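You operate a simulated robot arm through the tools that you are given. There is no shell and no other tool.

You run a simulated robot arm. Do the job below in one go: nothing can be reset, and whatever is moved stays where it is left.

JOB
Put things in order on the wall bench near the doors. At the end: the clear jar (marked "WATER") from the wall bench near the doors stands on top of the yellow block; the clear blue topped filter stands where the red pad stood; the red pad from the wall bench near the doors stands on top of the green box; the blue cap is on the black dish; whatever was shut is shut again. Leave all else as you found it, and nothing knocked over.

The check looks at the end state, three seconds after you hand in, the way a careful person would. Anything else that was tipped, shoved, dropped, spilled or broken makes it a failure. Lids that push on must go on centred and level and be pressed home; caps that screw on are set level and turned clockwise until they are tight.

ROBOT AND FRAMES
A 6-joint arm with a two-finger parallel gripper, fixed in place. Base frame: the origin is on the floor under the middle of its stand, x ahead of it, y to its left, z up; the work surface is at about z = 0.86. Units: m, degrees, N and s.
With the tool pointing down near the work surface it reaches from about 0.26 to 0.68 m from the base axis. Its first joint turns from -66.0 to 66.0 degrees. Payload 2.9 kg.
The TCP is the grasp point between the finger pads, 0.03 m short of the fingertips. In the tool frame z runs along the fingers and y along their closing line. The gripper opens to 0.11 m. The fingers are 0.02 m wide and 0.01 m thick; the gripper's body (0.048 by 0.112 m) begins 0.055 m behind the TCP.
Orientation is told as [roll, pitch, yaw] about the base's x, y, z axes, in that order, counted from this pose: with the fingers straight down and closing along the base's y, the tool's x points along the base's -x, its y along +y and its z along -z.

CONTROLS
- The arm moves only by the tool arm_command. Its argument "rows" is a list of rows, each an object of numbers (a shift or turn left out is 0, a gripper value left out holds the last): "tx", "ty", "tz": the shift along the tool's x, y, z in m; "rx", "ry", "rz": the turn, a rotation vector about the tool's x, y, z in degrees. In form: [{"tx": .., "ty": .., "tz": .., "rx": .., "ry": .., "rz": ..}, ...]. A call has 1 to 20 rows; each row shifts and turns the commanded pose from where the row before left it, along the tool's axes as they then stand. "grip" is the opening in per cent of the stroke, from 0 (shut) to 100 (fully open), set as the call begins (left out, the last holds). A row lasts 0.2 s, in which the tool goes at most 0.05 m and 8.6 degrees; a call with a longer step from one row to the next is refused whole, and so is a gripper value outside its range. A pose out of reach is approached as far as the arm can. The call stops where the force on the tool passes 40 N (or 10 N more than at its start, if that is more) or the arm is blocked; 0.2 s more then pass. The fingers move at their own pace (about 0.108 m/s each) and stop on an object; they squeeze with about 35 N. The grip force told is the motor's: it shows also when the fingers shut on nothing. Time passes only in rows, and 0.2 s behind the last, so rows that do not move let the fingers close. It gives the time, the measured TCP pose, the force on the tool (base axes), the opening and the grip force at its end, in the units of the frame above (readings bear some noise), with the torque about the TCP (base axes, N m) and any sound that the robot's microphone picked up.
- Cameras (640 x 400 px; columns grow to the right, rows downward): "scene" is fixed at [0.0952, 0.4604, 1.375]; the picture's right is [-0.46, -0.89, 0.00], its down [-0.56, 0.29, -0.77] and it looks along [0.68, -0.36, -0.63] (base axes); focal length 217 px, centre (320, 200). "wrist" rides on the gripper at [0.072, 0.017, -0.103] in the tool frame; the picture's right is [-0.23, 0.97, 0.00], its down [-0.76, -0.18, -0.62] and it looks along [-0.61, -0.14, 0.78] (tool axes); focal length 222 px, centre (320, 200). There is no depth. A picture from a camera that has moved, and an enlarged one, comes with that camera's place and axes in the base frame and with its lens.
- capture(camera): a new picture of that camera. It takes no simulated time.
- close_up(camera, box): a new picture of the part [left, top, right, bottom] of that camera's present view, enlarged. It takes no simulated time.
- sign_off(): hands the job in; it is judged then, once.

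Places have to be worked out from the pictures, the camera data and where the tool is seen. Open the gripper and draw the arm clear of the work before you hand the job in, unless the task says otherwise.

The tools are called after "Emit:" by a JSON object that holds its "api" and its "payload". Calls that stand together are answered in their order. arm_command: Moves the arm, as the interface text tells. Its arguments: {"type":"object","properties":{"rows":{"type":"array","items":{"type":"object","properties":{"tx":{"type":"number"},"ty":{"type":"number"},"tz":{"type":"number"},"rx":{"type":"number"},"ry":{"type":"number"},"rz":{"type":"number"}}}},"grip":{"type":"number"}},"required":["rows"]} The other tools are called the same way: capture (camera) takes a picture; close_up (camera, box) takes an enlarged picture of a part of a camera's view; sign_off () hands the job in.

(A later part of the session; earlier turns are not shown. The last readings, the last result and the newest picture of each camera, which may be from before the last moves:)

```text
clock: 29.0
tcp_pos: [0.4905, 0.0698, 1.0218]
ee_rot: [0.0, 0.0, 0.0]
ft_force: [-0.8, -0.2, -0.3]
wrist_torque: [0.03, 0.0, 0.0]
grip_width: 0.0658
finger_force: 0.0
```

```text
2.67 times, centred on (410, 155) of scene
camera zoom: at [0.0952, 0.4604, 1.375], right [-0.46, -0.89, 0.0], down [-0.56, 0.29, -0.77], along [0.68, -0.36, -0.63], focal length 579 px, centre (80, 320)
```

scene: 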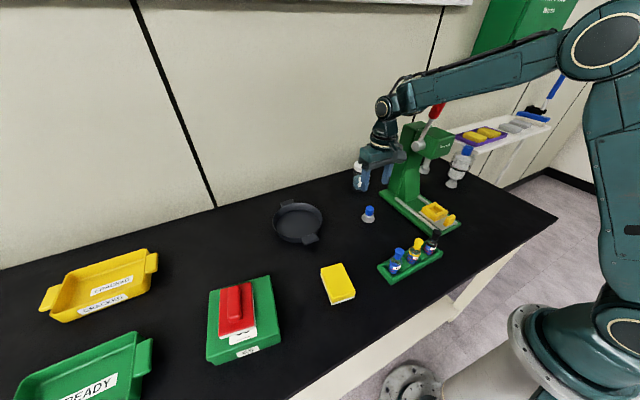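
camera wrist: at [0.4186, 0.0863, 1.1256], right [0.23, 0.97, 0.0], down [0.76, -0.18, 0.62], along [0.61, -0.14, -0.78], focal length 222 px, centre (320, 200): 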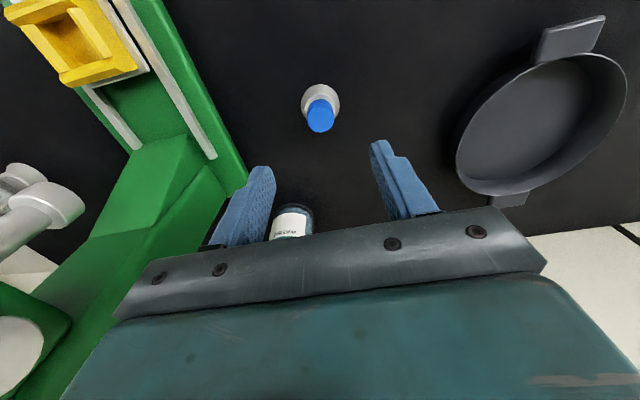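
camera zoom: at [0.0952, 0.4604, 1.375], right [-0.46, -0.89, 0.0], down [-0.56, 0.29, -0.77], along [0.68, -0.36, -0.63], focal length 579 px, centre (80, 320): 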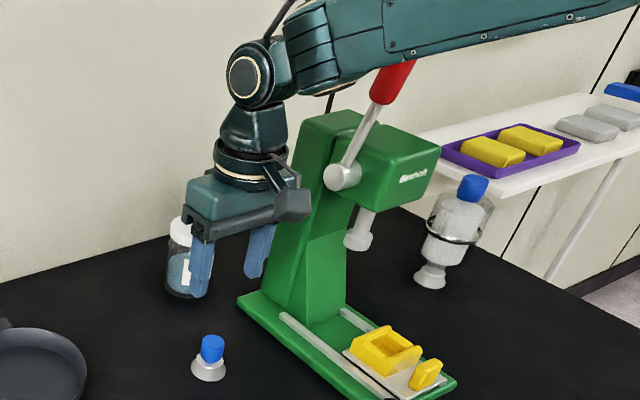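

The cap's centre is (0.4878, 0.0703), its blue top at 0.912, and the cone's rim at about 0.878. The dish centre is about (0.575, 0.292), radius 0.079. I nudge in x and lower so the tips stop just above the cone rim, around the blue barrel.

Emit:
{"api": "arm_command", "payload": {"rows": [{"tx": 0.0027, "tz": 0.03}, {"tz": 0.035}, {"tz": 0.025}, {"tz": 0.01}, {}], "grip": 55}}

Emit:
{"api": "close_up", "payload": {"camera": "wrist", "box": [240, 90, 400, 230]}}

Emit:
{"api": "close_up", "payload": {"camera": "scene", "box": [335, 165, 405, 235]}}

```text
clock: 30.2
tcp_pos: [0.4874, 0.0695, 0.9225]
ee_rot: [0.0, -0.1, 0.0]
ft_force: [0.4, -0.2, -0.1]
wrist_torque: [0.02, 0.0, 0.01]
grip_width: 0.0606
finger_force: 0.0
```

```text
2.86 times, centred on (320, 160) of wrist
camera zoom: at [0.4151, 0.0867, 1.0258], right [0.23, 0.97, 0.0], down [0.76, -0.18, 0.62], along [0.61, -0.14, -0.78], focal length 635 px, centre (320, 314)
```

zoom: 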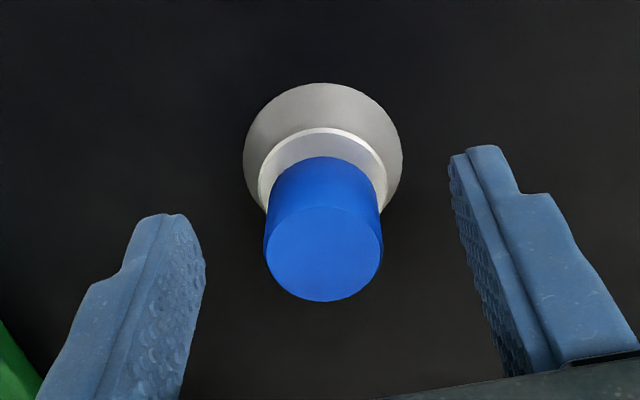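

```text
5.71 times, centred on (370, 200) of scene
camera zoom: at [0.0952, 0.4604, 1.375], right [-0.46, -0.89, 0.0], down [-0.56, 0.29, -0.77], along [0.68, -0.36, -0.63], focal length 1241 px, centre (34, 200)
```

zoom: 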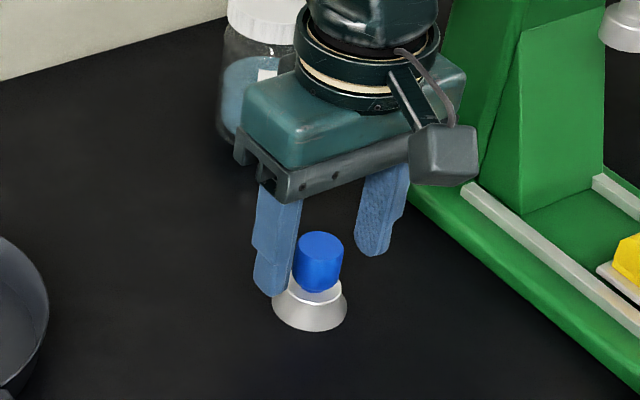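

The barrel is centred between the fingers. I lower the last 6 mm and close on it.

Emit:
{"api": "arm_command", "payload": {"rows": [{"tz": 0.006}, {}]}}

Emit:
{"api": "arm_command", "payload": {"rows": [{}, {}, {}], "grip": 0}}

Emit:
{"api": "close_up", "payload": {"camera": "wrist", "box": [240, 90, 400, 230]}}

```text
clock: 30.8
tcp_pos: [0.4869, 0.0687, 0.9153]
ee_rot: [0.1, 0.1, 0.0]
ft_force: [0.2, 0.2, -0.4]
wrist_torque: [-0.02, 0.01, -0.03]
grip_width: 0.0604
finger_force: 0.0
```

```text
clock: 31.6
tcp_pos: [0.4871, 0.07, 0.9166]
ee_rot: [0.0, 0.0, 0.0]
ft_force: [0.0, 0.0, 0.1]
wrist_torque: [-0.04, 0.0, 0.01]
grip_width: 0.0258
finger_force: 34.5
```

```text
2.86 times, centred on (320, 160) of wrist
camera zoom: at [0.415, 0.0869, 1.0197], right [0.23, 0.97, 0.0], down [0.76, -0.18, 0.62], along [0.61, -0.14, -0.78], focal length 635 px, centre (320, 314)
```

zoom: 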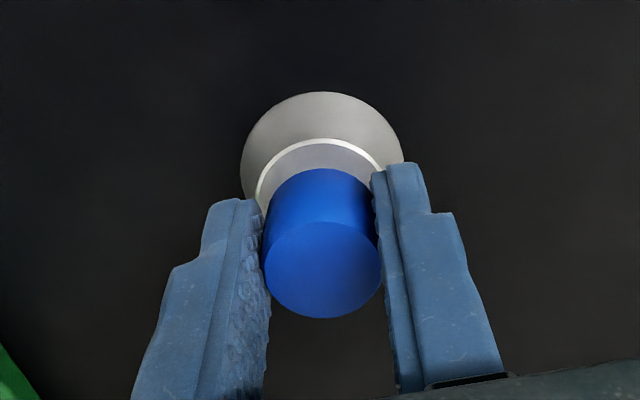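

Gripped at 25.8 mm. I lift just 12 mm, slowly, to see whether the cone comes along or stays.

Emit:
{"api": "arm_command", "payload": {"rows": [{"tz": -0.003}, {"tz": -0.003}, {"tz": -0.003}, {"tz": -0.003}, {}]}}

Emit:
{"api": "close_up", "payload": {"camera": "scene", "box": [335, 165, 405, 235]}}

Emit:
{"api": "close_up", "payload": {"camera": "wrist", "box": [240, 90, 400, 230]}}

```text
clock: 32.8
tcp_pos: [0.488, 0.0695, 0.9274]
ee_rot: [0.1, 0.0, 0.0]
ft_force: [0.8, 0.7, -0.7]
wrist_torque: [0.01, 0.05, -0.02]
grip_width: 0.0255
finger_force: 35.4
```

```text
5.71 times, centred on (370, 200) of scene
camera zoom: at [0.0952, 0.4604, 1.375], right [-0.46, -0.89, 0.0], down [-0.56, 0.29, -0.77], along [0.68, -0.36, -0.63], focal length 1241 px, centre (34, 200)
```

zoom: 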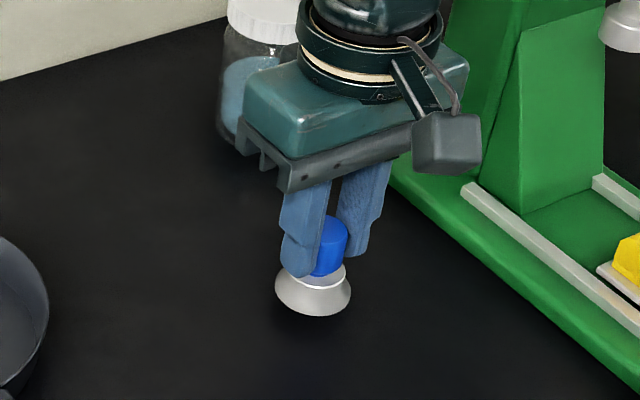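

```text
2.86 times, centred on (320, 160) of wrist
camera zoom: at [0.4151, 0.0865, 1.0322], right [0.23, 0.97, 0.0], down [0.76, -0.18, 0.62], along [0.61, -0.14, -0.78], focal length 635 px, centre (320, 314)
```

zoom: 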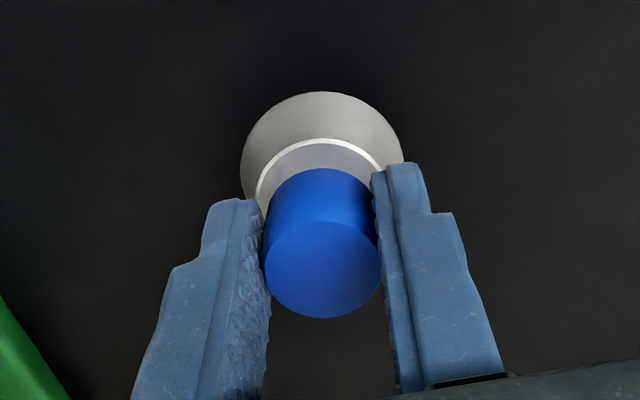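

The cone comes up with the blue part, so it is one piece, its foot about 56.5 mm below the TCP. I lift it and carry it over the dish.

Emit:
{"api": "arm_command", "payload": {"rows": [{"tz": -0.03}, {"tz": -0.04}, {"tz": -0.02}, {"ty": 0.037, "tx": -0.0137}, {"ty": 0.037, "tx": -0.0137}, {"ty": 0.037, "tx": -0.0137}, {"ty": 0.037, "tx": -0.0137}, {"ty": 0.037, "tx": -0.0137}, {"ty": 0.036, "tx": -0.0137}, {}]}}

Emit:
{"api": "capture", "payload": {"camera": "wrist"}}

Emit:
{"api": "close_up", "payload": {"camera": "scene", "box": [240, 120, 380, 260]}}

```text
clock: 35.0
tcp_pos: [0.5699, 0.292, 1.0178]
ee_rot: [0.0, -0.1, 0.0]
ft_force: [0.7, -0.2, -0.3]
wrist_torque: [0.03, 0.01, 0.01]
grip_width: 0.0256
finger_force: 34.6
```

```text
taken
camera wrist: at [0.4978, 0.308, 1.1219], right [0.23, 0.97, 0.0], down [0.76, -0.18, 0.62], along [0.61, -0.14, -0.78], focal length 222 px, centre (320, 200)
```

wrist: 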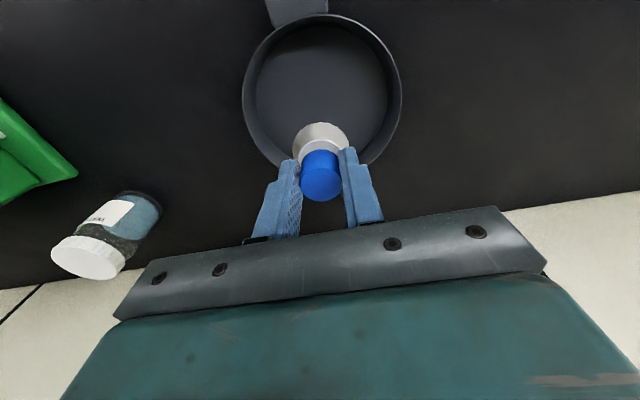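

```text
2.86 times, centred on (310, 190) of scene
camera zoom: at [0.0952, 0.4605, 1.375], right [-0.46, -0.89, 0.0], down [-0.56, 0.29, -0.77], along [0.68, -0.36, -0.63], focal length 620 px, centre (349, 229)
```

zoom: 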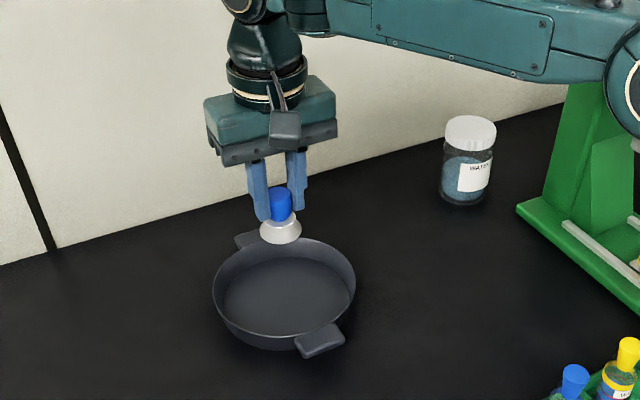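

The dish centre works out at (0.568, 0.291), right under the cap. I lower it into the dish, then creep until contact.

Emit:
{"api": "arm_command", "payload": {"rows": [{"tz": 0.035}, {"tz": 0.03}, {"tz": 0.015}, {}]}}

Emit:
{"api": "arm_command", "payload": {"rows": [{"tz": 0.003}, {"tz": 0.003}, {}]}}

```text
clock: 36.0
tcp_pos: [0.5688, 0.2907, 0.9384]
ee_rot: [0.0, 0.0, 0.0]
ft_force: [0.3, 0.3, -1.6]
wrist_torque: [0.02, 0.0, 0.0]
grip_width: 0.0257
finger_force: 35.0
```

```text
clock: 36.8
tcp_pos: [0.5678, 0.291, 0.9313]
ee_rot: [0.0, 0.0, -0.1]
ft_force: [0.2, -0.1, -1.3]
wrist_torque: [0.02, -0.05, -0.01]
grip_width: 0.0257
finger_force: 35.2
```

No contact yet at 0.931, so I keep creeping down in small steps, watching the force.

Emit:
{"api": "arm_command", "payload": {"rows": [{"tz": 0.003}, {"tz": 0.002}, {}]}}

Emit:
{"api": "arm_command", "payload": {"rows": [{"tz": 0.002}, {}]}}

Emit:
{"api": "arm_command", "payload": {"rows": [{"tz": 0.002}, {}]}}

```text
clock: 37.6
tcp_pos: [0.5703, 0.2901, 0.9269]
ee_rot: [0.0, -0.1, 0.0]
ft_force: [0.1, 0.2, -0.6]
wrist_torque: [-0.03, 0.03, 0.04]
grip_width: 0.0256
finger_force: 35.0
```

```text
clock: 38.2
tcp_pos: [0.569, 0.2908, 0.9252]
ee_rot: [0.0, 0.0, 0.0]
ft_force: [0.0, -0.5, -1.5]
wrist_torque: [0.02, -0.03, 0.02]
grip_width: 0.0257
finger_force: 35.2
```

```text
clock: 38.8
tcp_pos: [0.5703, 0.2907, 0.9227]
ee_rot: [0.0, -0.1, -0.1]
ft_force: [-0.8, -0.4, -1.3]
wrist_torque: [-0.01, -0.03, 0.01]
grip_width: 0.0256
finger_force: 35.1
```

Emit:
{"api": "arm_command", "payload": {"rows": [{"tz": 0.0015}, {}]}}

Emit:
{"api": "arm_command", "payload": {"rows": [{"tz": 0.0015}, {}]}}

Emit:
{"api": "close_up", "payload": {"camera": "scene", "box": [250, 160, 340, 250]}}

```text
clock: 39.4
tcp_pos: [0.5693, 0.2912, 0.9222]
ee_rot: [0.0, 0.0, 0.1]
ft_force: [-0.2, -0.5, -1.2]
wrist_torque: [0.02, -0.01, -0.04]
grip_width: 0.0257
finger_force: 35.1
```

```text
clock: 40.0
tcp_pos: [0.5683, 0.2903, 0.9199]
ee_rot: [0.0, 0.0, 0.0]
ft_force: [0.1, -0.7, -1.3]
wrist_torque: [-0.04, -0.03, -0.02]
grip_width: 0.0256
finger_force: 34.9
```

```text
4.44 times, centred on (295, 205) of scene
camera zoom: at [0.0952, 0.4604, 1.375], right [-0.46, -0.89, 0.0], down [-0.56, 0.29, -0.77], along [0.68, -0.36, -0.63], focal length 965 px, centre (431, 178)
```

zoom: 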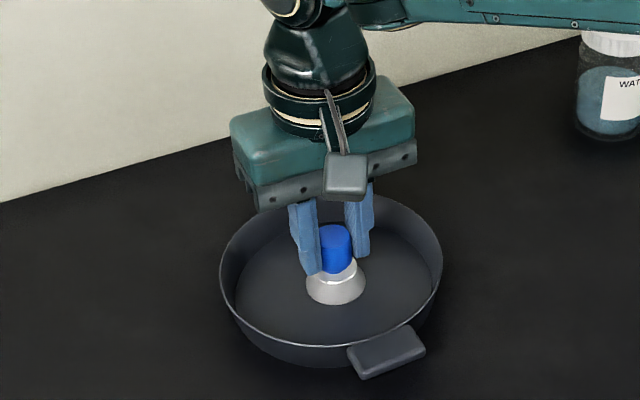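

The foot is very near the dish floor now; I creep on in 1.5 mm steps until the force changes.

Emit:
{"api": "arm_command", "payload": {"rows": [{"tz": 0.0015}, {}]}}

Emit:
{"api": "arm_command", "payload": {"rows": [{"tz": 0.0015}, {}]}}

```text
clock: 40.6
tcp_pos: [0.5697, 0.2914, 0.9202]
ee_rot: [0.2, -0.1, 0.0]
ft_force: [-3.6, -1.1, 11.1]
wrist_torque: [-0.14, 0.28, -0.06]
grip_width: 0.0254
finger_force: 34.8
```

```text
clock: 41.2
tcp_pos: [0.5701, 0.2917, 0.921]
ee_rot: [0.1, -0.1, -0.1]
ft_force: [-8.8, -4.2, 27.7]
wrist_torque: [-0.46, 0.51, -0.12]
grip_width: 0.0253
finger_force: 34.8
```

It has touched the dish floor. I ease off about 2.5 mm and open the fingers.

Emit:
{"api": "arm_command", "payload": {"rows": [{"tz": -0.0025}, {}]}}

Emit:
{"api": "arm_command", "payload": {"rows": [{}, {}, {}], "grip": 50}}

Emit:
{"api": "arm_command", "payload": {"rows": [{"tz": -0.02}, {"tz": -0.03}, {"tz": -0.04}, {"tz": -0.04}, {"tz": -0.04}, {}]}}

Emit:
{"api": "capture", "payload": {"camera": "wrist"}}

Emit:
{"api": "close_up", "payload": {"camera": "scene", "box": [250, 160, 390, 260]}}

```text
clock: 41.8
tcp_pos: [0.5696, 0.2909, 0.9206]
ee_rot: [0.1, -0.1, -0.1]
ft_force: [1.4, 1.5, 13.1]
wrist_torque: [0.0, -0.24, -0.02]
grip_width: 0.0254
finger_force: 34.9
```

```text
clock: 42.6
tcp_pos: [0.5699, 0.2909, 0.9192]
ee_rot: [-0.1, 0.0, 0.0]
ft_force: [0.4, 0.5, -0.4]
wrist_torque: [0.0, -0.01, -0.03]
grip_width: 0.0548
finger_force: 0.1
```

```text
clock: 44.0
tcp_pos: [0.5684, 0.29, 1.0906]
ee_rot: [0.0, 0.1, 0.0]
ft_force: [-0.5, 1.5, 0.5]
wrist_torque: [-0.01, -0.01, 0.0]
grip_width: 0.0551
finger_force: 0.1
```

```text
taken
camera wrist: at [0.497, 0.3076, 1.1945], right [0.23, 0.97, 0.0], down [0.76, -0.18, 0.62], along [0.61, -0.14, -0.78], focal length 222 px, centre (320, 200)
```

wrist: 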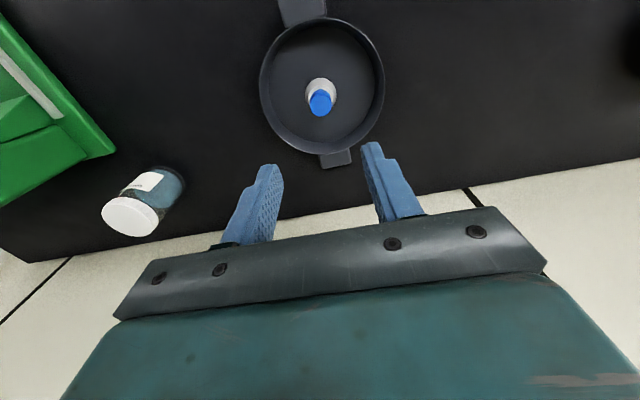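

```text
4.00 times, centred on (320, 210) of scene
camera zoom: at [0.0952, 0.4604, 1.375], right [-0.46, -0.89, 0.0], down [-0.56, 0.29, -0.77], along [0.68, -0.36, -0.63], focal length 869 px, centre (320, 160)
```

zoom: 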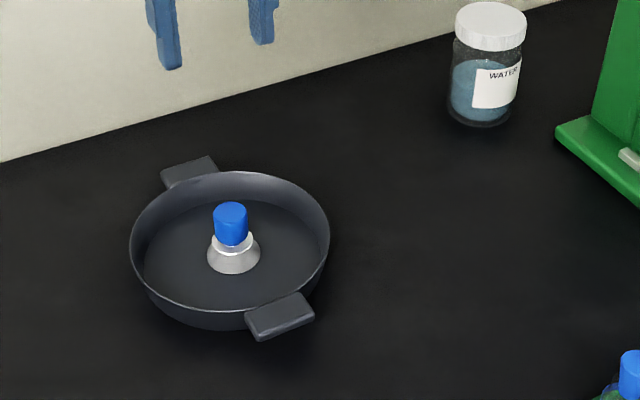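

The cap stands upright in the middle of the dish. Now the jar: I zoom in on it from this viewpoint and on the press from the scene camera to fix its place and the clearances.

Emit:
{"api": "close_up", "payload": {"camera": "wrist", "box": [60, 100, 220, 260]}}

Emit:
{"api": "close_up", "payload": {"camera": "scene", "box": [340, 145, 400, 205]}}

Emit:
{"api": "close_up", "payload": {"camera": "scene", "box": [370, 80, 470, 240]}}

```text
2.50 times, centred on (140, 180) of wrist
camera zoom: at [0.497, 0.3076, 1.1945], right [0.23, 0.97, 0.0], down [0.76, -0.18, 0.62], along [0.61, -0.14, -0.78], focal length 555 px, centre (770, 250)
```

zoom: 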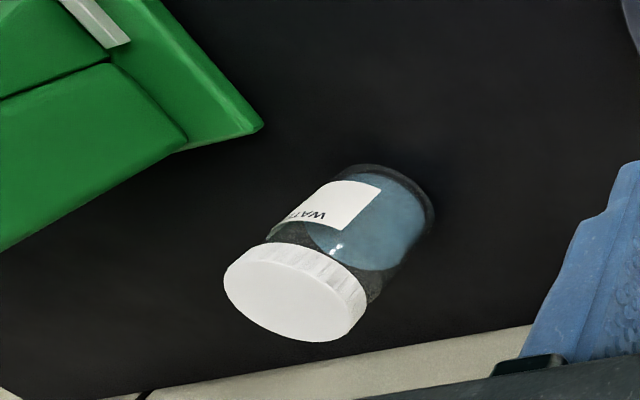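

```text
6.67 times, centred on (370, 175) of scene
camera zoom: at [0.0952, 0.4604, 1.375], right [-0.46, -0.89, 0.0], down [-0.56, 0.29, -0.77], along [0.68, -0.36, -0.63], focal length 1448 px, centre (-13, 367)
```

zoom: 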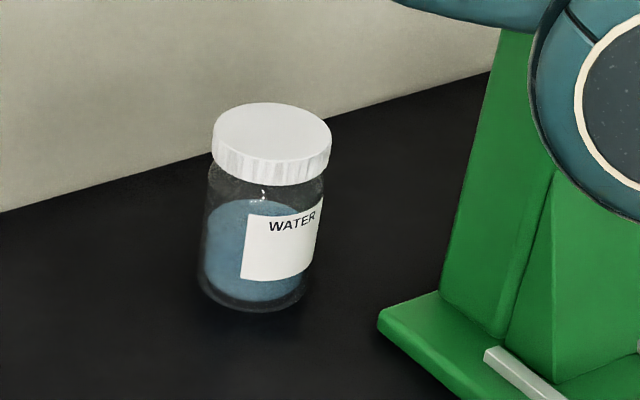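

```text
2.50 times, centred on (420, 160) of scene
camera zoom: at [0.0952, 0.4604, 1.375], right [-0.46, -0.89, 0.0], down [-0.56, 0.29, -0.77], along [0.68, -0.36, -0.63], focal length 543 px, centre (70, 300)
```

zoom: 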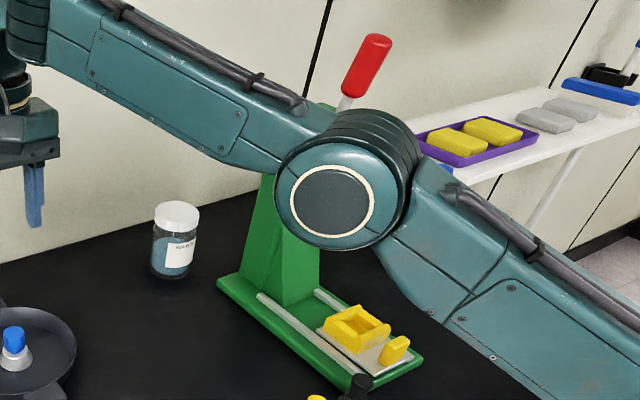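

The jar's axis is at about (0.646, -0.007), 66 mm wide and 0.105 m tall, close to the press lever. I'll therefore grip it with the tool leaning toward +y and the fingers closing along x. I move to a clear spot and turn the gripper 90° first.

Emit:
{"api": "arm_command", "payload": {"rows": [{"tx": 0.012, "ty": -0.035}, {"tx": 0.012, "ty": -0.035}, {"tx": 0.012, "ty": -0.035}, {"tx": 0.012, "ty": -0.035}, {"rz": -8}, {"rz": -8}, {"rz": -8}, {"rz": -8}, {"rz": -8}, {"rz": -8}, {"rz": -8}, {"rz": -8}, {"rz": -8}, {"rz": -8}, {"rz": -8}, {"rz": -2}, {}], "grip": 95}}

Emit:
{"api": "capture", "payload": {"camera": "scene"}}

Emit:
{"api": "capture", "payload": {"camera": "wrist"}}

```text
clock: 47.6
tcp_pos: [0.5217, 0.1497, 1.0899]
ee_rot: [0.0, 0.0, 90.1]
ft_force: [-0.2, -0.1, -0.6]
wrist_torque: [0.02, 0.0, -0.02]
grip_width: 0.1044
finger_force: 0.1
```

```text
taken
```

scene: 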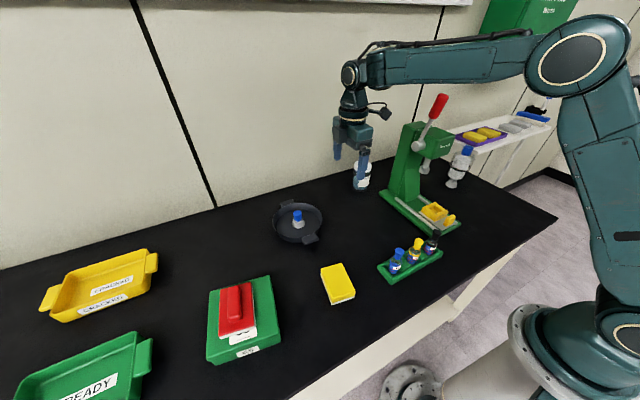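

```text
taken
camera wrist: at [0.5051, 0.0776, 1.194], right [-0.97, 0.23, 0.0], down [0.18, 0.76, 0.62], along [0.14, 0.61, -0.78], focal length 222 px, centre (320, 200)
```

wrist: 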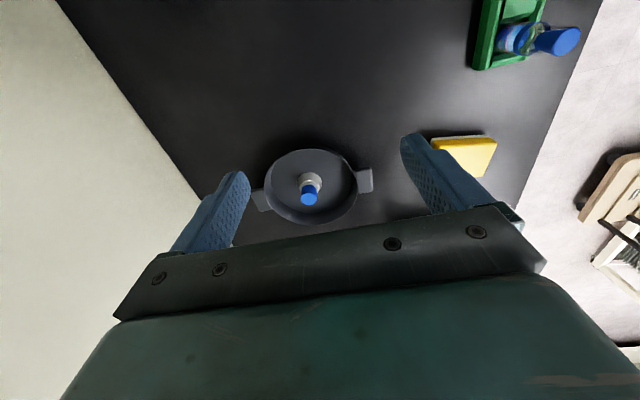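

The gripper is turned to 90°. Now I lean the tool 30° (wrist toward +y); the wrist camera then looks almost straight down.

Emit:
{"api": "arm_command", "payload": {"rows": [{"ry": 7.5}, {"ry": 7.5}, {"ry": 7.5}, {"ry": 7.5}, {}]}}

Emit:
{"api": "capture", "payload": {"camera": "scene"}}

Emit:
{"api": "capture", "payload": {"camera": "wrist"}}

```text
clock: 48.8
tcp_pos: [0.5177, 0.1515, 1.0837]
ee_rot: [-0.7, 15.1, 90.0]
ft_force: [-0.5, -0.9, 0.1]
wrist_torque: [-0.03, -0.02, -0.01]
grip_width: 0.1044
finger_force: 0.0
out of reach, approached as far as the arm can: row 2, 3, 4
```

```text
taken
```

scene: 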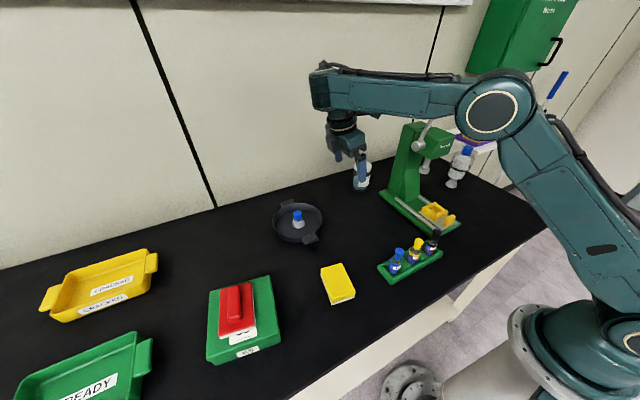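

```text
taken
camera wrist: at [0.5002, 0.1084, 1.2029], right [-0.97, 0.22, -0.07], down [0.17, 0.9, 0.41], along [0.15, 0.38, -0.91], focal length 222 px, centre (320, 200)
```

wrist: 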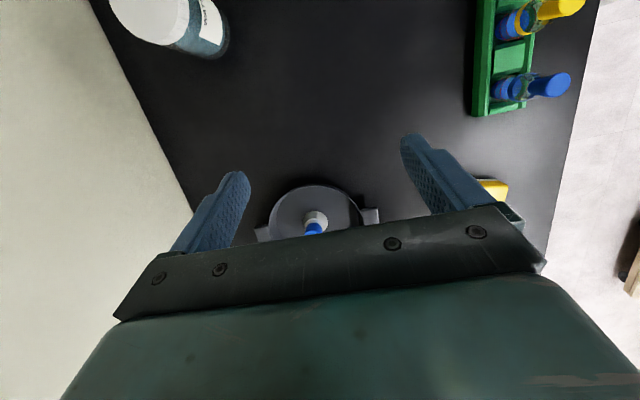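

The lean stopped at 15° with a reach message, so some wrist joint seems to be at its limit. I zoom in on the arm to see its configuration.

Emit:
{"api": "close_up", "payload": {"camera": "scene", "box": [290, 50, 550, 220]}}

Emit:
{"api": "close_up", "payload": {"camera": "scene", "box": [300, 55, 400, 200]}}

```text
2.35 times, centred on (420, 135) of scene
camera zoom: at [0.0952, 0.4604, 1.375], right [-0.46, -0.89, 0.0], down [-0.56, 0.29, -0.77], along [0.68, -0.36, -0.63], focal length 511 px, centre (85, 353)
```

zoom: 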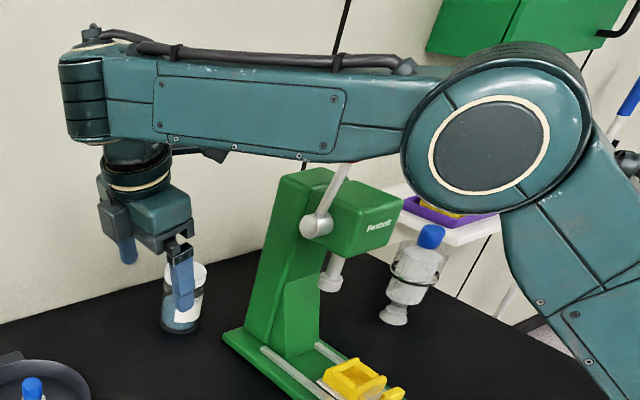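

```text
2.76 times, centred on (350, 128) of scene
camera zoom: at [0.0952, 0.4604, 1.375], right [-0.46, -0.89, 0.0], down [-0.56, 0.29, -0.77], along [0.68, -0.36, -0.63], focal length 599 px, centre (237, 400)
```

zoom: 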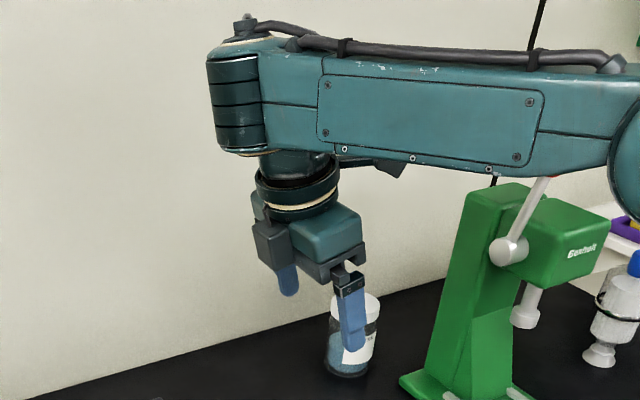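

The forearm looks rolled far over, so I undo the lean in steps and look at how the wrist behaves.

Emit:
{"api": "arm_command", "payload": {"rows": [{"ry": -7.5}, {"ry": -7.5}, {}]}}

Emit:
{"api": "close_up", "payload": {"camera": "scene", "box": [290, 30, 550, 220]}}

```text
clock: 49.6
tcp_pos: [0.5234, 0.1495, 1.0834]
ee_rot: [-1.2, 3.7, 90.3]
ft_force: [-0.2, 0.0, -0.3]
wrist_torque: [0.0, 0.03, -0.04]
grip_width: 0.1045
finger_force: 0.0
out of reach, approached as far as the arm can: row 1
```

```text
2.11 times, centred on (420, 125) of scene
camera zoom: at [0.0952, 0.4604, 1.375], right [-0.46, -0.89, 0.0], down [-0.56, 0.29, -0.77], along [0.68, -0.36, -0.63], focal length 457 px, centre (110, 358)
```

zoom: 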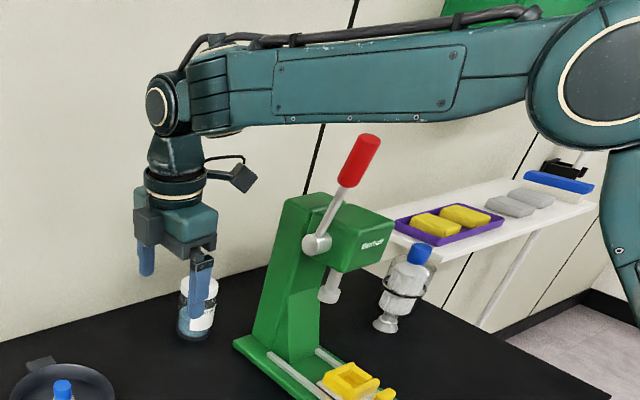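

I let the arm settle and read the pose again.

Emit:
{"api": "arm_command", "payload": {"rows": [{}, {}, {}]}}

Emit:
{"api": "close_up", "payload": {"camera": "scene", "box": [290, 30, 550, 220]}}

```text
clock: 50.4
tcp_pos: [0.5244, 0.1479, 1.0847]
ee_rot: [-1.2, 3.9, 90.3]
ft_force: [-0.2, 0.4, 0.2]
wrist_torque: [0.01, -0.01, -0.01]
grip_width: 0.1047
finger_force: 0.1
```

```text
2.11 times, centred on (420, 125) of scene
camera zoom: at [0.0952, 0.4604, 1.375], right [-0.46, -0.89, 0.0], down [-0.56, 0.29, -0.77], along [0.68, -0.36, -0.63], focal length 457 px, centre (110, 358)
```

zoom: 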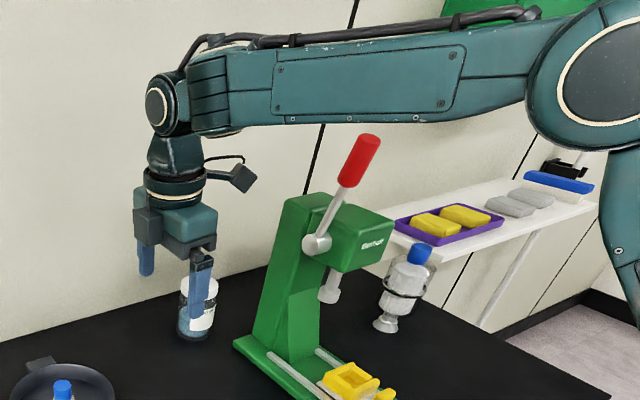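

The wrist seems near a singular pose where the lean needs a large turn of the fourth joint. I try the lean again in much smaller steps to see whether it gets through.

Emit:
{"api": "arm_command", "payload": {"rows": [{"ry": 1}, {"ry": 1}, {"ry": 1}, {"ry": 1}, {"ry": 1}, {"ry": 1}, {"ry": 1}, {"ry": 1}, {"ry": 1}, {"ry": 1}, {"ry": 1}, {"ry": 1}, {}, {}]}}

Emit:
{"api": "close_up", "payload": {"camera": "scene", "box": [290, 30, 550, 220]}}

```text
clock: 53.4
tcp_pos: [0.5234, 0.1488, 1.0851]
ee_rot: [-1.4, 15.7, 90.0]
ft_force: [0.3, -0.3, 0.2]
wrist_torque: [0.0, 0.0, 0.01]
grip_width: 0.1044
finger_force: 0.1
```

```text
2.11 times, centred on (420, 125) of scene
camera zoom: at [0.0952, 0.4604, 1.375], right [-0.46, -0.89, 0.0], down [-0.56, 0.29, -0.77], along [0.68, -0.36, -0.63], focal length 457 px, centre (110, 358)
```

zoom: 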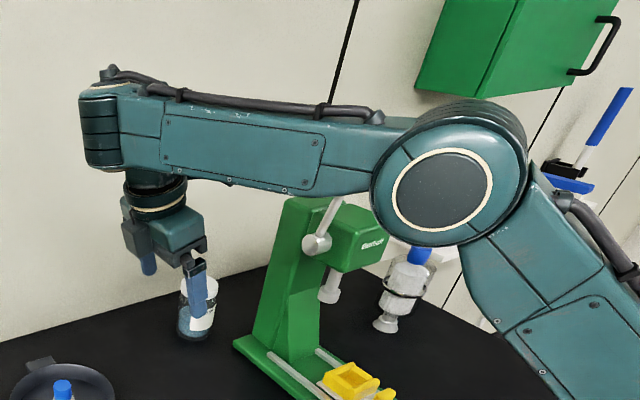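

With small steps the lean goes through cleanly (15.7°). I continue slowly to about 30°.

Emit:
{"api": "arm_command", "payload": {"rows": [{"ry": 1.2}, {"ry": 1.2}, {"ry": 1.2}, {"ry": 1.2}, {"ry": 1.2}, {"ry": 1.2}, {"ry": 1.2}, {"ry": 1.2}, {"ry": 1.2}, {"ry": 1.2}, {"ry": 1.2}, {"ry": 1.2}, {}, {}]}}

Emit:
{"api": "close_up", "payload": {"camera": "scene", "box": [290, 30, 550, 220]}}

Emit:
{"api": "capture", "payload": {"camera": "wrist"}}

```text
clock: 56.4
tcp_pos: [0.4993, 0.1326, 1.0612]
ee_rot: [-1.7, 30.1, 89.7]
ft_force: [0.0, 0.1, -0.1]
wrist_torque: [0.02, 0.03, -0.01]
grip_width: 0.1044
finger_force: 0.0
out of reach, approached as far as the arm can: row 1, 3, 5, 6, 7, 8, 9, 10, 11, 12
```

```text
2.11 times, centred on (420, 125) of scene
camera zoom: at [0.0952, 0.4604, 1.375], right [-0.46, -0.89, 0.0], down [-0.56, 0.29, -0.77], along [0.68, -0.36, -0.63], focal length 457 px, centre (110, 358)
```

zoom: 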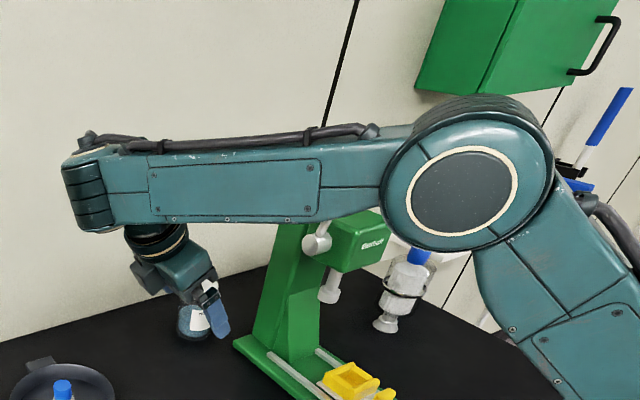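

```text
taken
camera wrist: at [0.4791, 0.121, 1.1868], right [-0.97, 0.19, -0.14], down [0.17, 0.97, 0.16], along [0.16, 0.14, -0.98], focal length 222 px, centre (320, 200)
```

wrist: 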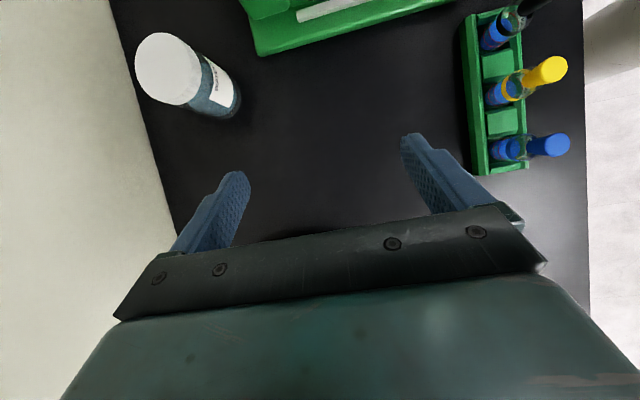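

At 30° the position drifted, probably because the sixth joint is at its limit. Turning the hand half a turn about its own axis keeps the lean and unwinds that joint, so I rotate the tool by +180° about its axis here in free space.

Emit:
{"api": "arm_command", "payload": {"rows": [{"rz": 8}, {"rz": 8}, {"rz": 8}, {"rz": 8}, {"rz": 8}, {"rz": 8}, {"rz": 8}, {"rz": 8}, {"rz": 8}, {"rz": 8}, {"rz": 8}, {"rz": 8}, {"rz": 8}, {"rz": 8}, {"rz": 8}, {"rz": 8}, {"rz": 8}, {"rz": 8}, {"rz": 8}, {"rz": 8}]}}

Emit:
{"api": "arm_command", "payload": {"rows": [{"rz": 7}, {"rz": 7}, {"rz": 6}, {}, {}]}}

Emit:
{"api": "close_up", "payload": {"camera": "scene", "box": [290, 30, 550, 220]}}

Emit:
{"api": "capture", "payload": {"camera": "wrist"}}

```text
clock: 60.6
tcp_pos: [0.4983, 0.1316, 1.061]
ee_rot: [-9.6, -28.6, -67.6]
ft_force: [0.2, -0.3, 0.1]
wrist_torque: [-0.01, 0.01, 0.01]
grip_width: 0.1046
finger_force: 0.0
```

```text
clock: 61.8
tcp_pos: [0.4983, 0.1322, 1.0602]
ee_rot: [1.7, -30.1, -90.4]
ft_force: [0.0, -0.1, 0.3]
wrist_torque: [0.02, -0.01, -0.01]
grip_width: 0.1042
finger_force: 0.1
```

```text
2.11 times, centred on (420, 125) of scene
camera zoom: at [0.0952, 0.4604, 1.375], right [-0.46, -0.89, 0.0], down [-0.56, 0.29, -0.77], along [0.68, -0.36, -0.63], focal length 457 px, centre (110, 358)
```

zoom: 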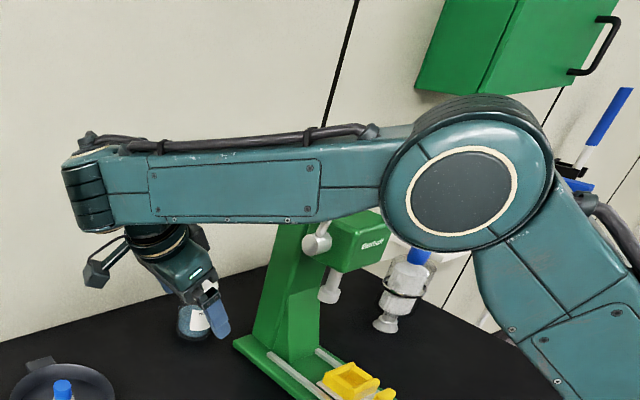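

```text
taken
camera wrist: at [0.5136, 0.2464, 1.1147], right [0.97, -0.19, 0.14], down [-0.2, -0.35, 0.92], along [-0.13, -0.92, -0.38], focal length 222 px, centre (320, 200)
```

wrist: 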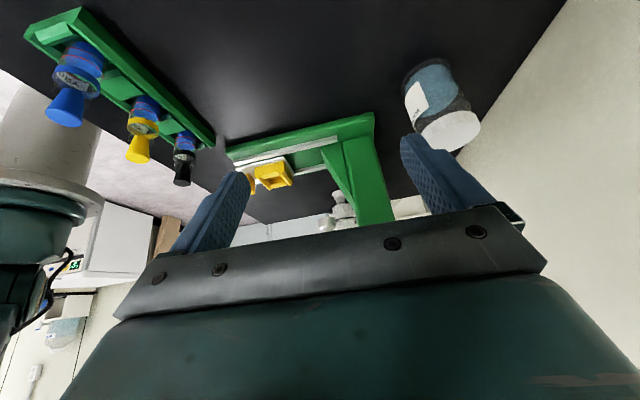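

The lean is now clean at 30° with no reach complaint. But a sideways lean costs reach, so a diagonal lean (wrist back toward the base and +y) suits the jar better. I level the closing line and turn the whole hand +45° about the vertical.

Emit:
{"api": "arm_command", "payload": {"rows": [{"rx": 1.7}, {"rx": -3.75, "rz": -6.495}, {"rx": -3.75, "rz": -6.495}, {"rx": -3.75, "rz": -6.495}, {"rx": -3.75, "rz": -6.495}, {"rx": -3.75, "rz": -6.495}, {"rx": -3.75, "rz": -6.495}, {}, {}]}}

Emit:
{"api": "capture", "payload": {"camera": "scene"}}

Emit:
{"api": "capture", "payload": {"camera": "wrist"}}

```text
clock: 63.8
tcp_pos: [0.4923, 0.1277, 1.0562]
ee_rot: [-0.3, -29.9, -45.2]
ft_force: [-0.2, 0.3, -0.2]
wrist_torque: [-0.02, -0.01, -0.02]
grip_width: 0.1043
finger_force: 0.0
out of reach, approached as far as the arm can: row 1
```

```text
taken
```

scene: 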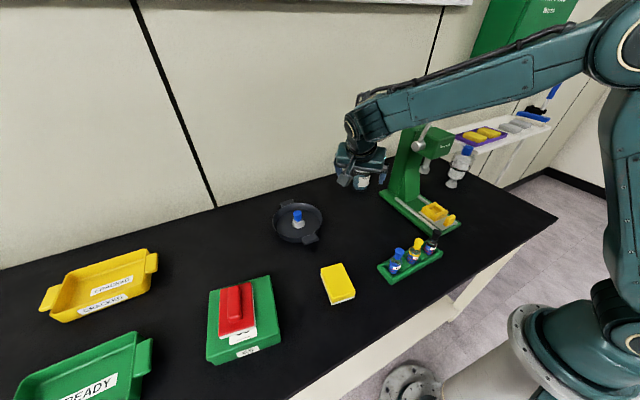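

```text
taken
camera wrist: at [0.4256, 0.2215, 1.1096], right [0.83, 0.54, 0.11], down [0.12, -0.37, 0.92], along [0.54, -0.75, -0.37], focal length 222 px, centre (320, 200)
```

wrist: 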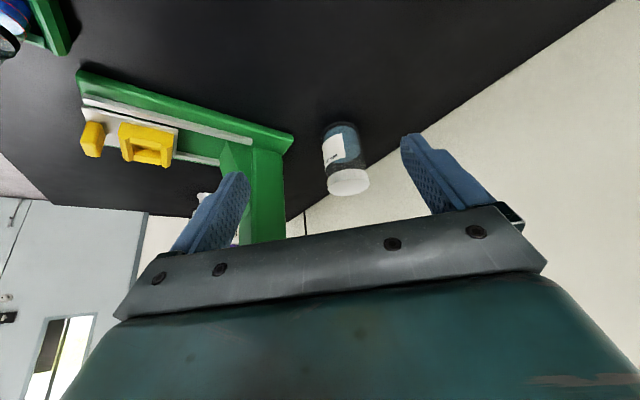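

The hand now leans diagonally (-30° pitch, -45° yaw) with the jar straight ahead in view. I zoom in to re-measure the jar's axis from here.

Emit:
{"api": "close_up", "payload": {"camera": "wrist", "box": [290, 100, 410, 210]}}

Emit:
{"api": "close_up", "payload": {"camera": "scene", "box": [310, 90, 450, 210]}}

```text
3.64 times, centred on (350, 155) of wrist
camera zoom: at [0.4256, 0.2215, 1.1096], right [0.83, 0.54, 0.11], down [0.12, -0.37, 0.92], along [0.54, -0.75, -0.37], focal length 808 px, centre (211, 364)
```

zoom: 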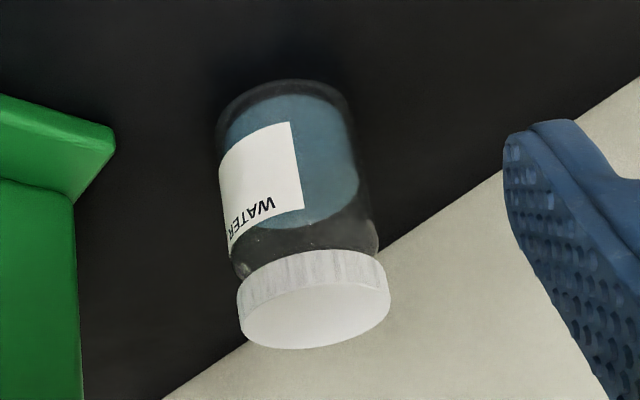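

```text
3.33 times, centred on (380, 150) of scene
camera zoom: at [0.0952, 0.4604, 1.375], right [-0.46, -0.89, 0.0], down [-0.56, 0.29, -0.77], along [0.68, -0.36, -0.63], focal length 724 px, centre (120, 367)
```

zoom: 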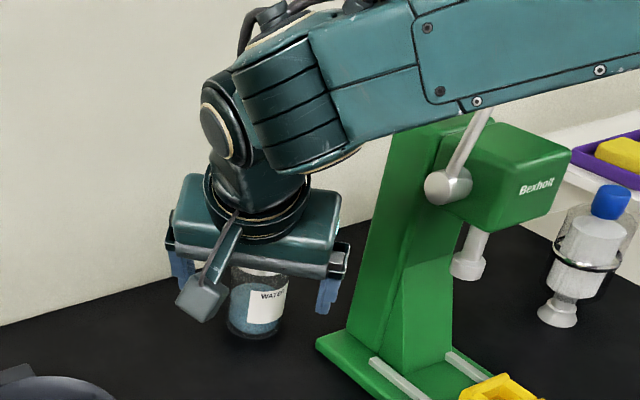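

The jar axis comes out at (0.647, -0.007), agreeing with the earlier fix. I move sideways first and then along the fingers to a pre-grasp point about 9 cm short of the grasp.

Emit:
{"api": "arm_command", "payload": {"rows": [{"tx": -0.028, "ty": 0.004}, {"tx": -0.028, "ty": 0.004}, {"tx": -0.028, "ty": 0.004}, {"tx": -0.0295, "ty": 0.003}, {"tz": 0.03}, {"tz": 0.03}, {"tz": 0.03}, {"tz": 0.033}, {}, {}]}}

Emit:
{"api": "capture", "payload": {"camera": "wrist"}}

Emit:
{"api": "close_up", "payload": {"camera": "scene", "box": [310, 70, 450, 210]}}

```text
clock: 66.0
tcp_pos: [0.6164, 0.0262, 1.0063]
ee_rot: [-0.4, -29.9, -45.3]
ft_force: [-0.5, 0.0, 0.0]
wrist_torque: [-0.02, -0.01, 0.0]
grip_width: 0.1048
finger_force: 0.0
```

```text
taken
camera wrist: at [0.5489, 0.1186, 1.0595], right [0.83, 0.54, 0.11], down [0.12, -0.37, 0.92], along [0.54, -0.75, -0.37], focal length 222 px, centre (320, 200)
```

wrist: 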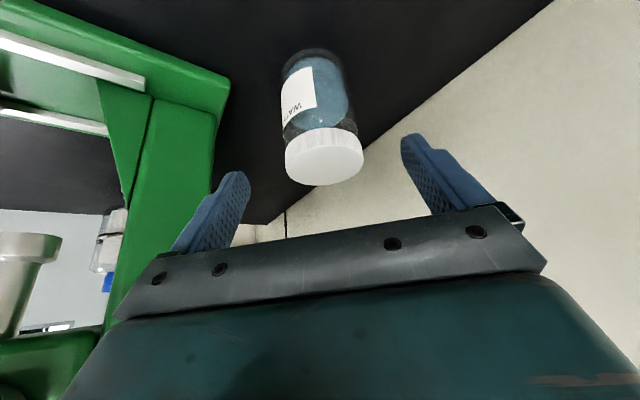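

```text
2.86 times, centred on (380, 140) of scene
camera zoom: at [0.0952, 0.4604, 1.375], right [-0.46, -0.89, 0.0], down [-0.56, 0.29, -0.77], along [0.68, -0.36, -0.63], focal length 620 px, centre (149, 371)
```

zoom: 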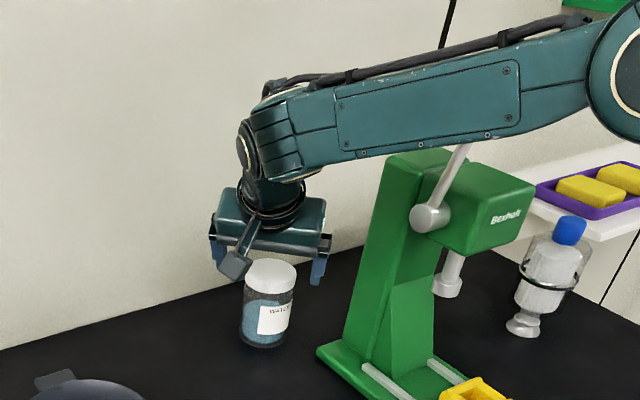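

The jar is centred between the fingers, as predicted. I advance 7 cm along the finger direction and check before the last bit.

Emit:
{"api": "arm_command", "payload": {"rows": [{"tz": 0.025}, {"tz": 0.025}, {"tz": 0.02}, {}, {}]}}

Emit:
{"api": "capture", "payload": {"camera": "wrist"}}

Emit:
{"api": "close_up", "payload": {"camera": "scene", "box": [310, 90, 450, 210]}}

```text
clock: 67.2
tcp_pos: [0.6405, 0.0004, 0.9457]
ee_rot: [-0.3, -29.9, -45.3]
ft_force: [-0.4, -0.9, 0.0]
wrist_torque: [-0.01, 0.0, -0.01]
grip_width: 0.1045
finger_force: 0.1
```

```text
taken
camera wrist: at [0.5726, 0.0938, 0.9989], right [0.83, 0.54, 0.11], down [0.12, -0.37, 0.92], along [0.54, -0.75, -0.37], focal length 222 px, centre (320, 200)
```

wrist: 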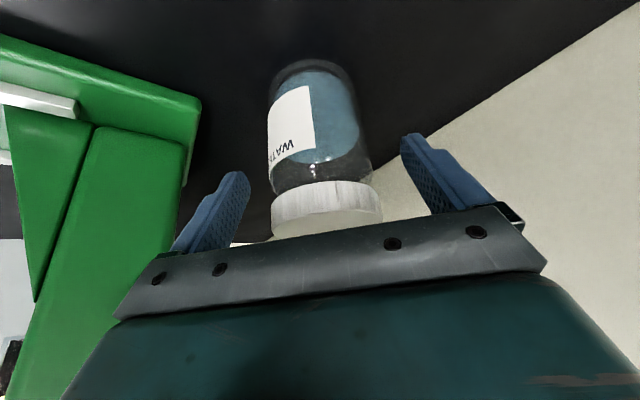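

```text
3.33 times, centred on (380, 150) of scene
camera zoom: at [0.0952, 0.4604, 1.375], right [-0.46, -0.89, 0.0], down [-0.56, 0.29, -0.77], along [0.68, -0.36, -0.63], focal length 724 px, centre (120, 367)
```

zoom: 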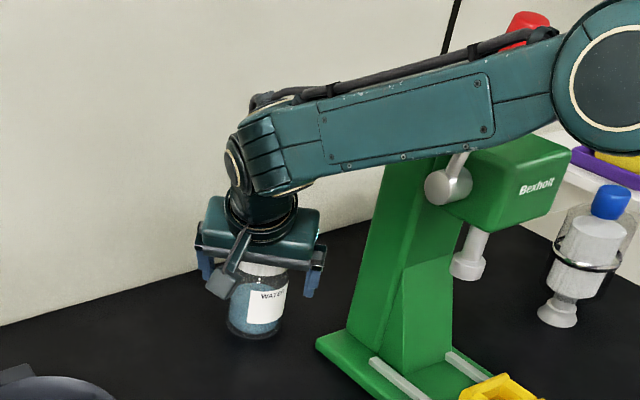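

Clear on all sides. I advance the last 18 mm and then close on the jar body just below the lid.

Emit:
{"api": "arm_command", "payload": {"rows": [{"tz": 0.009}, {"tz": 0.009}, {}, {}]}}

Emit:
{"api": "arm_command", "payload": {"rows": [{}, {}, {}, {}], "grip": 30}}

Emit:
{"api": "capture", "payload": {"camera": "wrist"}}

Emit:
{"api": "close_up", "payload": {"camera": "scene", "box": [330, 120, 410, 210]}}

```text
clock: 68.2
tcp_pos: [0.6452, -0.0066, 0.9284]
ee_rot: [-0.3, -29.9, -45.2]
ft_force: [0.0, 0.3, -0.1]
wrist_torque: [-0.04, -0.02, -0.02]
grip_width: 0.1047
finger_force: 0.0
```

```text
clock: 69.2
tcp_pos: [0.6465, -0.006, 0.9302]
ee_rot: [-0.4, -29.8, -45.3]
ft_force: [1.6, 0.1, -0.1]
wrist_torque: [0.06, -0.09, -0.02]
grip_width: 0.0652
finger_force: 35.1
```

```text
taken
camera wrist: at [0.5788, 0.087, 0.9833], right [0.83, 0.54, 0.11], down [0.12, -0.37, 0.92], along [0.54, -0.75, -0.37], focal length 222 px, centre (320, 200)
```

wrist: 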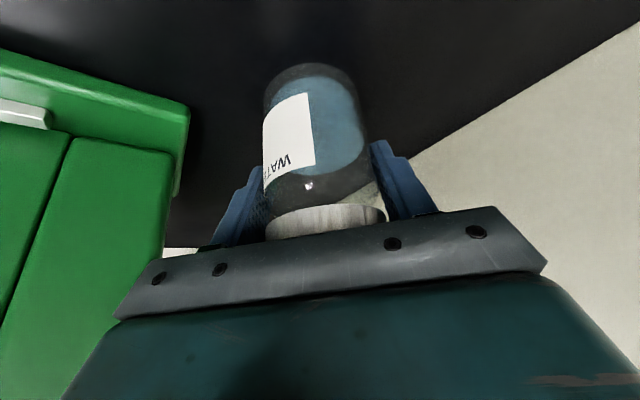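

```text
4.44 times, centred on (370, 165) of scene
camera zoom: at [0.0952, 0.4604, 1.375], right [-0.46, -0.89, 0.0], down [-0.56, 0.29, -0.77], along [0.68, -0.36, -0.63], focal length 965 px, centre (98, 356)
```

zoom: 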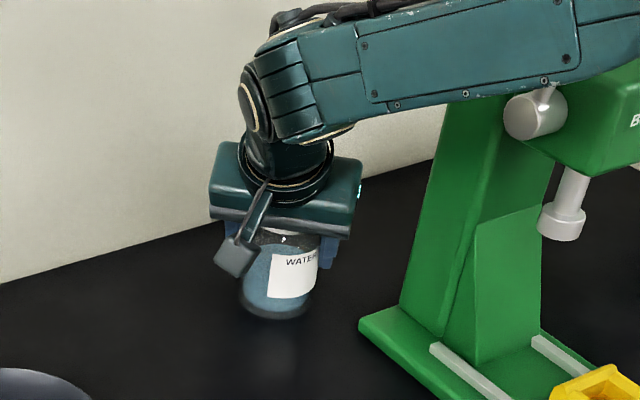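

The jar is gripped at 65 mm with 35 N; its base is about 70 mm below the TCP. I lift straight up 2 cm slowly and check it hangs without slipping.

Emit:
{"api": "arm_command", "payload": {"rows": [{"tx": -0.0025, "tz": -0.0043}, {"tx": -0.0025, "tz": -0.0043}, {"tx": -0.0025, "tz": -0.0043}, {"tx": -0.0025, "tz": -0.0043}, {}, {}]}}

Emit:
{"api": "close_up", "payload": {"camera": "scene", "box": [330, 120, 410, 210]}}

Emit:
{"api": "capture", "payload": {"camera": "wrist"}}

```text
clock: 70.6
tcp_pos: [0.6467, -0.007, 0.9499]
ee_rot: [-0.3, -30.0, -45.2]
ft_force: [0.2, -0.1, -3.2]
wrist_torque: [0.01, -0.03, 0.02]
grip_width: 0.065
finger_force: 34.6
```

```text
4.44 times, centred on (370, 165) of scene
camera zoom: at [0.0952, 0.4604, 1.375], right [-0.46, -0.89, 0.0], down [-0.56, 0.29, -0.77], along [0.68, -0.36, -0.63], focal length 965 px, centre (98, 356)
```

zoom: 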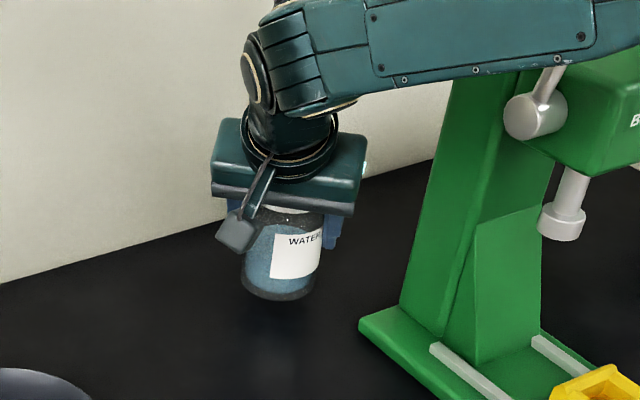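

```text
taken
camera wrist: at [0.579, 0.0869, 1.0033], right [0.83, 0.54, 0.11], down [0.12, -0.37, 0.92], along [0.54, -0.75, -0.37], focal length 222 px, centre (320, 200)
```

wrist: 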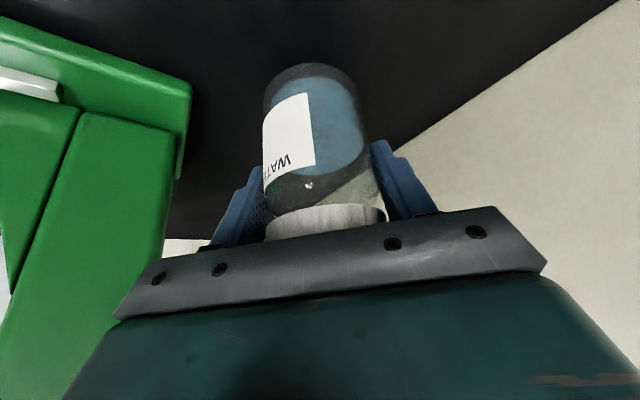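

The jar hangs steady (about 3 N). I raise it to about z = 1.07, carry it clear toward the yellow block, and turn the hand another +45° about the vertical on the way.

Emit:
{"api": "arm_command", "payload": {"rows": [{"tx": -0.015, "tz": -0.026}, {"tx": -0.015, "tz": -0.026}, {"tx": -0.015, "tz": -0.026}, {"tx": -0.015, "tz": -0.026}, {"tx": 0.0254, "ty": -0.0011, "tz": -0.0146}, {"tx": 0.0254, "ty": -0.0011, "tz": -0.0146}, {"tx": 0.0254, "ty": -0.0011, "tz": -0.0146}, {"tx": 0.0254, "ty": -0.0011, "tz": -0.0146}, {"tx": 0.0254, "ty": -0.0011, "tz": -0.0146}, {"tx": 0.0254, "ty": -0.0011, "tz": -0.0146}, {"tx": 0.0254, "ty": -0.0011, "tz": -0.0146}, {"rx": -3.74, "rz": -6.5}, {"rx": -3.74, "rz": -6.5}, {"rx": -3.74, "rz": -6.5}, {"rx": -3.74, "rz": -6.5}, {"rx": -3.74, "rz": -6.5}, {"rx": -3.74, "rz": -6.5}, {}, {}]}}

Emit:
{"api": "capture", "payload": {"camera": "scene"}}

Emit:
{"api": "capture", "payload": {"camera": "wrist"}}

```text
clock: 74.6
tcp_pos: [0.497, 0.1341, 1.0686]
ee_rot: [-0.3, -29.6, -0.3]
ft_force: [-0.2, 0.5, -2.3]
wrist_torque: [0.01, 0.0, 0.0]
grip_width: 0.0654
finger_force: 34.6
```

```text
taken
```

scene: 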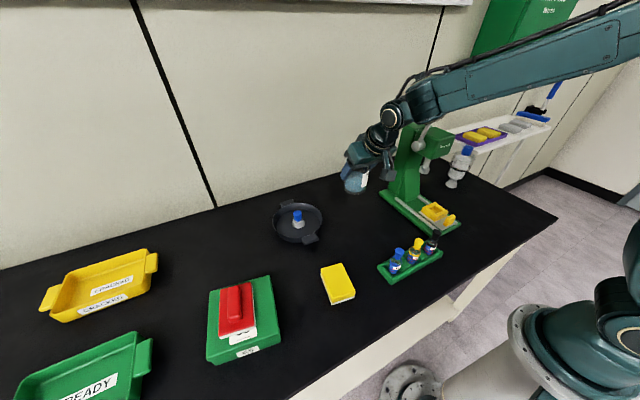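

```text
taken
camera wrist: at [0.3838, 0.1525, 1.1237], right [0.2, 0.97, 0.11], down [0.35, -0.18, 0.92], along [0.91, -0.15, -0.38], focal length 222 px, centre (320, 200)
```

wrist: 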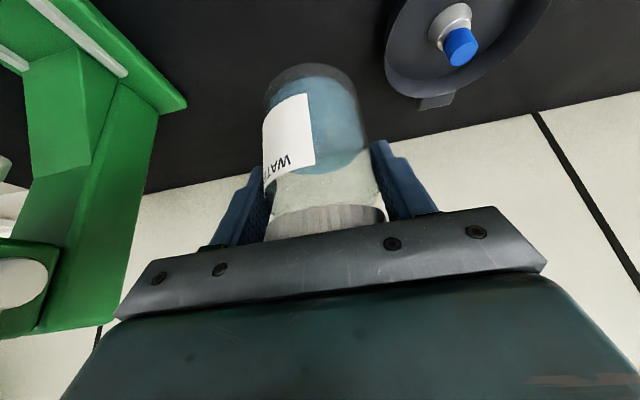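

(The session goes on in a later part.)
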